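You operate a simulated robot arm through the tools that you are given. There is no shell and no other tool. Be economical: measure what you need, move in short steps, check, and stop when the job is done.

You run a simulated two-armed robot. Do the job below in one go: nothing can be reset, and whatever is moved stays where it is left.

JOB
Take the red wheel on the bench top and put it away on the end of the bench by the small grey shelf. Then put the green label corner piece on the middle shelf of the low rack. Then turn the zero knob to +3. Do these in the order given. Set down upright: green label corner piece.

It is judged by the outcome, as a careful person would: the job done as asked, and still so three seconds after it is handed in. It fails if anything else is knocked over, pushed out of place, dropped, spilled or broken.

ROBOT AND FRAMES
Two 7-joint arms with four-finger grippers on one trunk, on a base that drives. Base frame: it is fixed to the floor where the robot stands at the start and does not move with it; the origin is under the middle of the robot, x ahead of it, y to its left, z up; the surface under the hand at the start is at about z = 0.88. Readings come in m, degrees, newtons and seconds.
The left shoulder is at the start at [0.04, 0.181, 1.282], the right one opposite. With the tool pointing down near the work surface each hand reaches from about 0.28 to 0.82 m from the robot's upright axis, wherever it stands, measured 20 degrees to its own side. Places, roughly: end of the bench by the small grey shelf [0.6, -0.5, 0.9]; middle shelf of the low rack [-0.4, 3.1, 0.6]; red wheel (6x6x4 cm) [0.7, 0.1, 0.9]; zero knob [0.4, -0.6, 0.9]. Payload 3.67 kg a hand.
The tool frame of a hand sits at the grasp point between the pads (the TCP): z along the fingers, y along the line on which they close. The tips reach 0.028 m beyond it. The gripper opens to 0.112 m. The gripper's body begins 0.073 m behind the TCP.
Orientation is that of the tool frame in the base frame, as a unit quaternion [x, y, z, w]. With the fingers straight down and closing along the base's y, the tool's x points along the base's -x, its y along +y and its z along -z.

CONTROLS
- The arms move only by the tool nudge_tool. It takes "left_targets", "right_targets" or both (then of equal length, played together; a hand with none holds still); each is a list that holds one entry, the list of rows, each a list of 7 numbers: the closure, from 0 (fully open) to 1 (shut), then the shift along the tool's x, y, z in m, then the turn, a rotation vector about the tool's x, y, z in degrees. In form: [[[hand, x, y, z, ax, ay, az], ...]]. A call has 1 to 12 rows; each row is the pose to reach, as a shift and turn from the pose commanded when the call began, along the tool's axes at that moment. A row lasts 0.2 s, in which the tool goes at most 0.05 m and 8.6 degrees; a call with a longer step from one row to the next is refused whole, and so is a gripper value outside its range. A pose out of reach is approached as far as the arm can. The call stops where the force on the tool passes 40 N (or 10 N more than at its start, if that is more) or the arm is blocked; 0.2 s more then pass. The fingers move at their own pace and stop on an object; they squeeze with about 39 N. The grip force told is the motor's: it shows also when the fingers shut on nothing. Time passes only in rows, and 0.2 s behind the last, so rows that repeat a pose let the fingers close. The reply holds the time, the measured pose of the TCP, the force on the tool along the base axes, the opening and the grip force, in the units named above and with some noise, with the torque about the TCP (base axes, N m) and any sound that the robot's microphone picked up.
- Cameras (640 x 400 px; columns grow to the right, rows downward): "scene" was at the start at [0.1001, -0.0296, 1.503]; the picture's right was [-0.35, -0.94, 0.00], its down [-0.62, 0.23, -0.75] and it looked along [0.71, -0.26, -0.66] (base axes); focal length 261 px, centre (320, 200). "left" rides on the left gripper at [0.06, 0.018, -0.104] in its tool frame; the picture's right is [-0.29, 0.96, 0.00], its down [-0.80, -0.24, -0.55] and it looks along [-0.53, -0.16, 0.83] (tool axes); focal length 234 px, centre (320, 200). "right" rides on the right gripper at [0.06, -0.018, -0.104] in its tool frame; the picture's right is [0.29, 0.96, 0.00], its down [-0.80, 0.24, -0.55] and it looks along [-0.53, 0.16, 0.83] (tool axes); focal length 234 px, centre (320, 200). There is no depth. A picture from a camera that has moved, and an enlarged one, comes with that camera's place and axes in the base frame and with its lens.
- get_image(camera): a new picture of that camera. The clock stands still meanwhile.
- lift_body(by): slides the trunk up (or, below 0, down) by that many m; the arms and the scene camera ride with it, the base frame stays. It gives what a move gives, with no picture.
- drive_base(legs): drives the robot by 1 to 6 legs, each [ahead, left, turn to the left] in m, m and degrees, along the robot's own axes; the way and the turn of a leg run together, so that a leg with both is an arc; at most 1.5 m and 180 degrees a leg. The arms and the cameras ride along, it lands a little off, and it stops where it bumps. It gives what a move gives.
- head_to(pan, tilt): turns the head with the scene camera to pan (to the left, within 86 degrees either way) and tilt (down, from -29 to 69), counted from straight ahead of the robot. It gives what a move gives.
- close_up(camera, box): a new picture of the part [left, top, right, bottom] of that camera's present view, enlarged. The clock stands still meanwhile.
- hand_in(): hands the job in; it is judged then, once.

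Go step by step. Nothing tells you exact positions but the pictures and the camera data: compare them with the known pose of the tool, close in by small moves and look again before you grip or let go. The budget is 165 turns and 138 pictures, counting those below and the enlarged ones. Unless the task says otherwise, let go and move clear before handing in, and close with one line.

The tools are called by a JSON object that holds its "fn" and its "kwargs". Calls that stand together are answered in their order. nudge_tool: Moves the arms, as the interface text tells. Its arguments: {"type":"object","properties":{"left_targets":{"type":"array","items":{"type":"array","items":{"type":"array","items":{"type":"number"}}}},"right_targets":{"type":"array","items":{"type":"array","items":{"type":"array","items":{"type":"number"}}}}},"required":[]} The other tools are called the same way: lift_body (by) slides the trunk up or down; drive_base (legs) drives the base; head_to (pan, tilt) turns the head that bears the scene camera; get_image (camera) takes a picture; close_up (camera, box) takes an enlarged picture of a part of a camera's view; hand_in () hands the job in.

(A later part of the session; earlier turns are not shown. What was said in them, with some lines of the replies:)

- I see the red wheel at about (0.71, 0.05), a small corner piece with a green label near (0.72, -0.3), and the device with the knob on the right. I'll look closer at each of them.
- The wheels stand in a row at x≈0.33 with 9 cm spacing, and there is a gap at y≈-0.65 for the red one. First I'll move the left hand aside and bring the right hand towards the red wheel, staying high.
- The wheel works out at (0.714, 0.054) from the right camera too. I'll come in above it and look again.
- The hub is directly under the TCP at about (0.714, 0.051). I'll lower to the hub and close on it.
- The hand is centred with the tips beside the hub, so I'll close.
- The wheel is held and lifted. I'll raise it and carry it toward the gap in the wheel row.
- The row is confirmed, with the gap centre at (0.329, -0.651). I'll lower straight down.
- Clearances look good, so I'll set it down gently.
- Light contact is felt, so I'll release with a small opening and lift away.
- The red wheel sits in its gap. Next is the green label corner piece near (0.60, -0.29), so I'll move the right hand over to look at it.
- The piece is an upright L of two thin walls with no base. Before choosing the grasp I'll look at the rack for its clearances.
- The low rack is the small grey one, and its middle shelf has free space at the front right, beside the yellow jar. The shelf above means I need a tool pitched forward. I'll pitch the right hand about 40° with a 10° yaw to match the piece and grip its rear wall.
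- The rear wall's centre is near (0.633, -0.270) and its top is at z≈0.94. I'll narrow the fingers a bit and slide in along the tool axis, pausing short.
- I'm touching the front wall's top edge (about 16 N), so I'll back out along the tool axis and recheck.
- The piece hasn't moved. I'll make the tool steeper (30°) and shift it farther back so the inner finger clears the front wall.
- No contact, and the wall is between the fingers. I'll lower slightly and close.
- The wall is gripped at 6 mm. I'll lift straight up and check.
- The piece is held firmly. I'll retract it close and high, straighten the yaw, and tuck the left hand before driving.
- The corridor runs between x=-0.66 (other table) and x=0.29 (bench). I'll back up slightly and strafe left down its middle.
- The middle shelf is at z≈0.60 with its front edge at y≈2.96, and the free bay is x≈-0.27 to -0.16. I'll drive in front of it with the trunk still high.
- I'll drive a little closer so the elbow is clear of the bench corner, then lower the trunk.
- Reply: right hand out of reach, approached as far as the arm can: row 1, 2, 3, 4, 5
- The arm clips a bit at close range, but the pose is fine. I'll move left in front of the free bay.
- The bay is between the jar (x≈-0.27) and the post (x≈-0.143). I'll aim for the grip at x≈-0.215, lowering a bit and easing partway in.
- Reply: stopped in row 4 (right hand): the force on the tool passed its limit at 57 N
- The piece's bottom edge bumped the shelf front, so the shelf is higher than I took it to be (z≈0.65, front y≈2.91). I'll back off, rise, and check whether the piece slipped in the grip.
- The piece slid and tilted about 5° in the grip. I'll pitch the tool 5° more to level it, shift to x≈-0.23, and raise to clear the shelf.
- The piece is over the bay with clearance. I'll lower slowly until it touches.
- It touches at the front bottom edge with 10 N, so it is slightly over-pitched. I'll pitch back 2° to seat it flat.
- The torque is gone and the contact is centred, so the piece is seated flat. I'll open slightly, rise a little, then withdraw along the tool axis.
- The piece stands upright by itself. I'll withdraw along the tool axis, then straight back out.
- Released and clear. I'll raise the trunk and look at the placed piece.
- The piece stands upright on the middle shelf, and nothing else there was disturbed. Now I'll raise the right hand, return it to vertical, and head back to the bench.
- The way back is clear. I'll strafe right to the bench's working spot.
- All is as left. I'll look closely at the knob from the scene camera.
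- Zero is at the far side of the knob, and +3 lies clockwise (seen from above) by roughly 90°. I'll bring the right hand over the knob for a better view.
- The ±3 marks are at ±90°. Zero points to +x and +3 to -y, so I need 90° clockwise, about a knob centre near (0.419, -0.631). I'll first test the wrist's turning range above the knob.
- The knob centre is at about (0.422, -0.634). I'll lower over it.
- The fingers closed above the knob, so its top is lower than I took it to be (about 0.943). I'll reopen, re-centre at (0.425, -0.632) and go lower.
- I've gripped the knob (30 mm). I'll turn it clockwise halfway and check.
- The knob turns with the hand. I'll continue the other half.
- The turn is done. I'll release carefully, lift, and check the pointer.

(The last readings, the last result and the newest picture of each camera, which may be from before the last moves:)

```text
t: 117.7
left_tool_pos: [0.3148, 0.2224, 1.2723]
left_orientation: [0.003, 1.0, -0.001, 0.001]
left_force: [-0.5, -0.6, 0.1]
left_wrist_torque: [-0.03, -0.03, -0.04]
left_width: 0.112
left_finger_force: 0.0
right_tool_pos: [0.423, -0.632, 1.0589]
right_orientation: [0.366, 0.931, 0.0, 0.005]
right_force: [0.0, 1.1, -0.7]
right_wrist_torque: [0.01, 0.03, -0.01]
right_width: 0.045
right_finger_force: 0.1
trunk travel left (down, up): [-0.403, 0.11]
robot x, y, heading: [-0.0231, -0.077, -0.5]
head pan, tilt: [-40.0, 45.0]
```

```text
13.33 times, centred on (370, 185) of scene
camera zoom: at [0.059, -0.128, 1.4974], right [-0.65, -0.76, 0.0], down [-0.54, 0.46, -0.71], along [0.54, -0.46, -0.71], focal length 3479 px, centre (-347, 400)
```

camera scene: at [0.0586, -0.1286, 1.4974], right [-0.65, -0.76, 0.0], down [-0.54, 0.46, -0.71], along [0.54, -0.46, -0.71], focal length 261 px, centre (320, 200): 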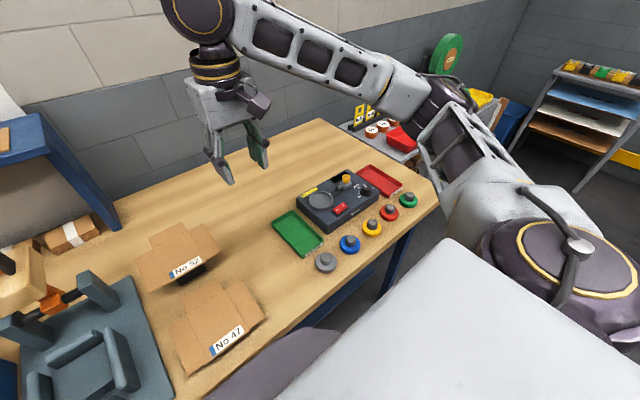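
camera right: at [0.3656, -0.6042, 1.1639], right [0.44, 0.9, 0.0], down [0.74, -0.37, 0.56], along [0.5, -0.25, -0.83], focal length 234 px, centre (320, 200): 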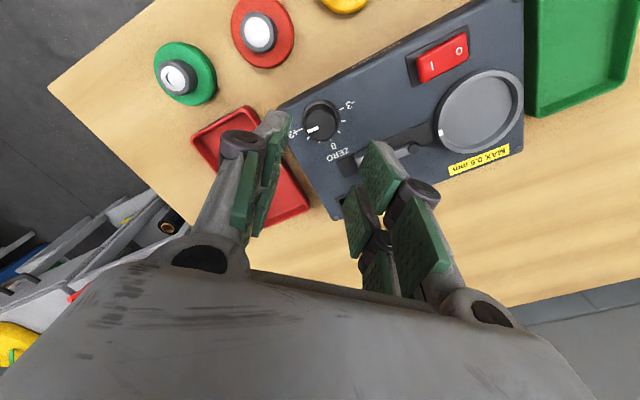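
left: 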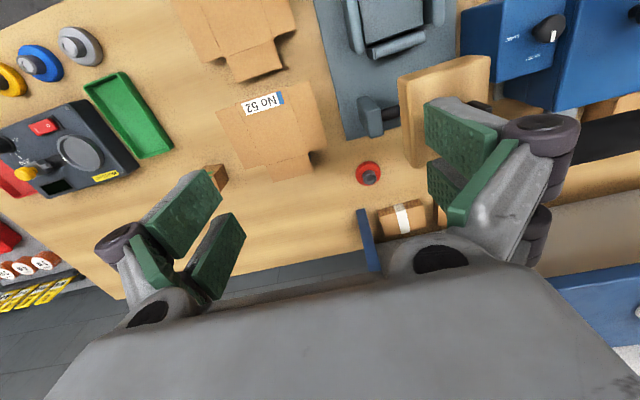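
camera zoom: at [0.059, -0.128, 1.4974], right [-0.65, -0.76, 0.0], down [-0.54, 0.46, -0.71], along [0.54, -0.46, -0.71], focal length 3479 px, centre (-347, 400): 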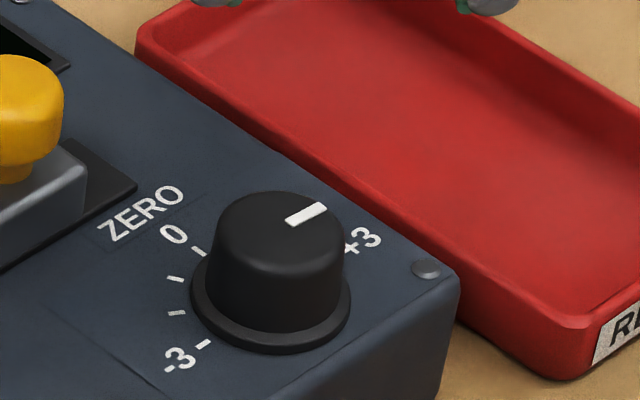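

The pointer sits about 5° past +3. I'll regrip and turn it back slightly.

{"fn": "nudge_tool", "kwargs": {"right_targets": [[[0.6, 0, 0, 0.04, 0, 0, 0], [0.6, 0, 0, 0.08, 0, 0, 0], [0.6, 0, 0, 0.1, 0, 0, 0], [0.7, 0, 0, 0.1, 0, 0, 0], [0.8, 0, 0, 0.1, 0, 0, 0], [0.85, 0, 0, 0.1, 0, 0, 0], [0.85, 0, 0, 0.1, 0, 0, 0], [0.85, 0, 0, 0.1, 0, 0, -2.7], [0.85, 0, 0, 0.1, 0, 0, -5.3], [0.85, 0, 0, 0.1, 0, 0, -5.3]]]}}

{"fn": "nudge_tool", "kwargs": {"right_targets": [[[0.75, 0, 0, 0, 0, 0, 0], [0.6, 0, 0, 0, 0, 0, 0], [0.6, 0, 0, 0, 0, 0, 0], [0.6, 0, 0, -0.02, 0, 0, 0], [0.6, 0, 0, -0.06, 0, 0, 0], [0.6, 0, 0, -0.1, 0, 0, 0]]]}}

{"fn": "close_up", "kwargs": {"camera": "right", "box": [295, 90, 355, 150]}}

{"fn": "close_up", "kwargs": {"camera": "scene", "box": [352, 170, 388, 200]}}

```text
t: 119.9
left_tool_pos: [0.3164, 0.222, 1.2712]
left_orientation: [0.002, 1.0, -0.001, 0.0]
left_force: [0.4, 0.3, 0.2]
left_wrist_torque: [0.02, 0.0, -0.02]
left_width: 0.1119
left_finger_force: 0.0
right_tool_pos: [0.4244, -0.6319, 0.96]
right_orientation: [0.322, 0.947, 0.0, 0.004]
right_force: [4.5, 10.3, -3.6]
right_wrist_torque: [0.93, 0.46, 0.01]
right_width: 0.03
right_finger_force: 44.7
trunk travel left (down, up): [-0.403, 0.11]
robot x, y, heading: [-0.0246, -0.0778, -0.5]
head pan, tilt: [-40.0, 45.0]
```

```text
t: 121.3
left_tool_pos: [0.3151, 0.2219, 1.2727]
left_orientation: [0.002, 1.0, -0.001, 0.001]
left_force: [0.1, 0.6, -0.2]
left_wrist_torque: [-0.05, -0.04, 0.02]
left_width: 0.1118
left_finger_force: 0.1
right_tool_pos: [0.4225, -0.6323, 1.0603]
right_orientation: [0.322, 0.947, 0.0, 0.005]
right_force: [0.1, 0.5, -0.1]
right_wrist_torque: [0.0, -0.01, -0.01]
right_width: 0.0446
right_finger_force: 0.1
trunk travel left (down, up): [-0.403, 0.11]
robot x, y, heading: [-0.0237, -0.0786, 0.0]
head pan, tilt: [-40.0, 45.0]
```

```text
6.67 times, centred on (325, 120) of right
camera zoom: at [0.3631, -0.6101, 1.1633], right [0.36, 0.93, 0.0], down [0.77, -0.29, 0.56], along [0.52, -0.2, -0.83], focal length 1561 px, centre (287, 733)
```

zoom: 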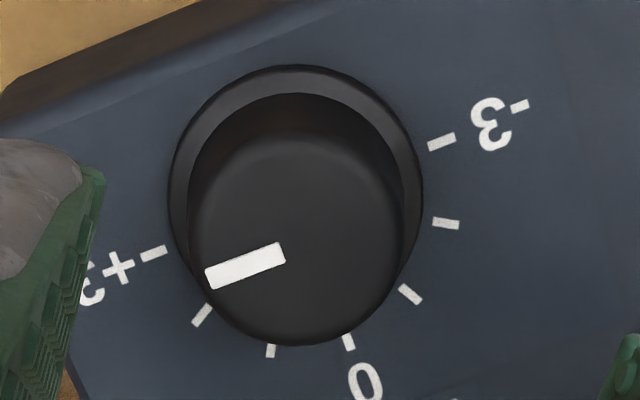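

```text
13.33 times, centred on (370, 185) of scene
camera zoom: at [0.0591, -0.128, 1.4974], right [-0.65, -0.76, 0.0], down [-0.54, 0.46, -0.71], along [0.54, -0.46, -0.71], focal length 3479 px, centre (-347, 400)
```

zoom: 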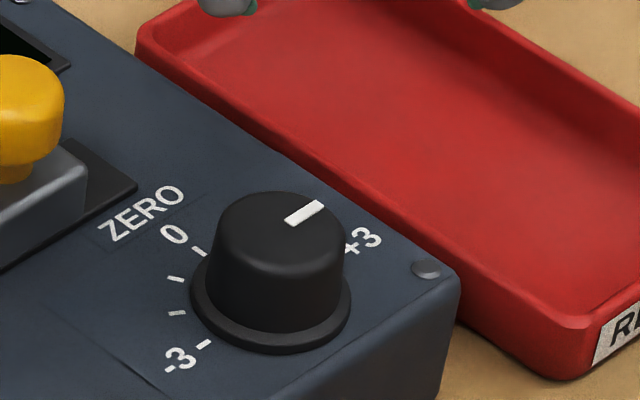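

The pointer now lines up with +3 within about a degree. I'll lift the hand clear and do a final check.

{"fn": "nudge_tool", "kwargs": {"right_targets": [[[0.6, 0, 0, -0.04, 0, 0, -8], [0.6, 0, 0, -0.08, 0, 0, -16], [0.6, 0, 0, -0.12, 0, 0, -24], [0.6, 0, 0, -0.16, 0, 0, -32], [0.6, 0, 0, -0.18, 0, 0, -37]]]}}

{"fn": "get_image", "kwargs": {"camera": "scene"}}

{"fn": "close_up", "kwargs": {"camera": "scene", "box": [270, 155, 430, 265]}}

```text
t: 122.7
left_tool_pos: [0.315, 0.2217, 1.2731]
left_orientation: [0.002, 1.0, -0.001, -0.001]
left_force: [0.1, -0.3, 0.4]
left_wrist_torque: [0.0, 0.0, -0.03]
left_width: 0.1119
left_finger_force: 0.0
right_tool_pos: [0.4107, -0.6311, 1.1807]
right_orientation: [0.003, 0.998, -0.002, -0.066]
right_force: [0.3, -0.3, -0.2]
right_wrist_torque: [0.02, 0.01, 0.01]
right_width: 0.0447
right_finger_force: 0.1
trunk travel left (down, up): [-0.403, 0.11]
robot x, y, heading: [-0.0219, -0.0776, -0.3]
head pan, tilt: [-40.0, 45.0]
stopped in row 5 (right hand): the arm was blocked; the commanded pose is now the measured one
```

```text
38 pictures are left
camera scene: at [0.0592, -0.1286, 1.4974], right [-0.65, -0.76, 0.0], down [-0.54, 0.46, -0.71], along [0.54, -0.46, -0.71], focal length 261 px, centre (320, 200)
```

scene: 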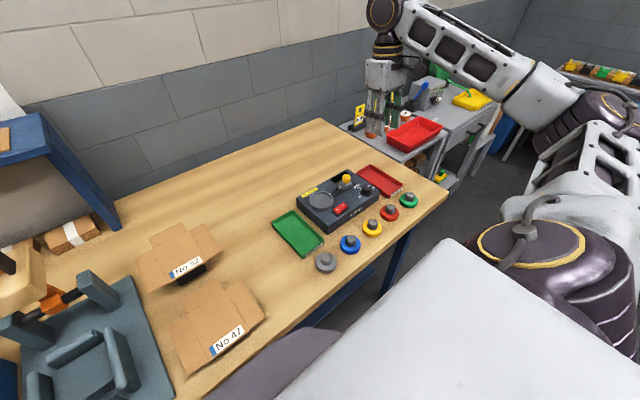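

```text
3.64 times, centred on (350, 210) of scene
camera zoom: at [0.0592, -0.1286, 1.4974], right [-0.65, -0.76, 0.0], down [-0.54, 0.46, -0.71], along [0.54, -0.46, -0.71], focal length 949 px, centre (211, 164)
```

zoom: 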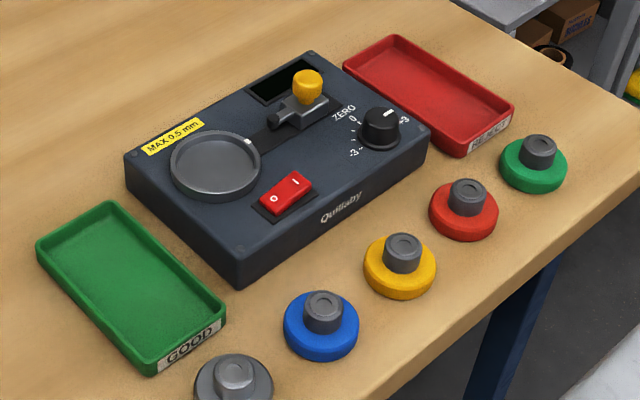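

The red wheel is in its row, the knob points at +3, the corner piece is on the rack, and both hands are clear. The arm reported itself blocked on the last lift, but there was no contact force and nothing moved. I'll hand in now.

{"fn": "hand_in", "kwargs": {}}

```text
The job is handed in.
```

The job is handed in: the red wheel is put away in its gap in the wheel row, the green label corner piece stands upright on the rack's middle shelf, and the zero knob points at +3.
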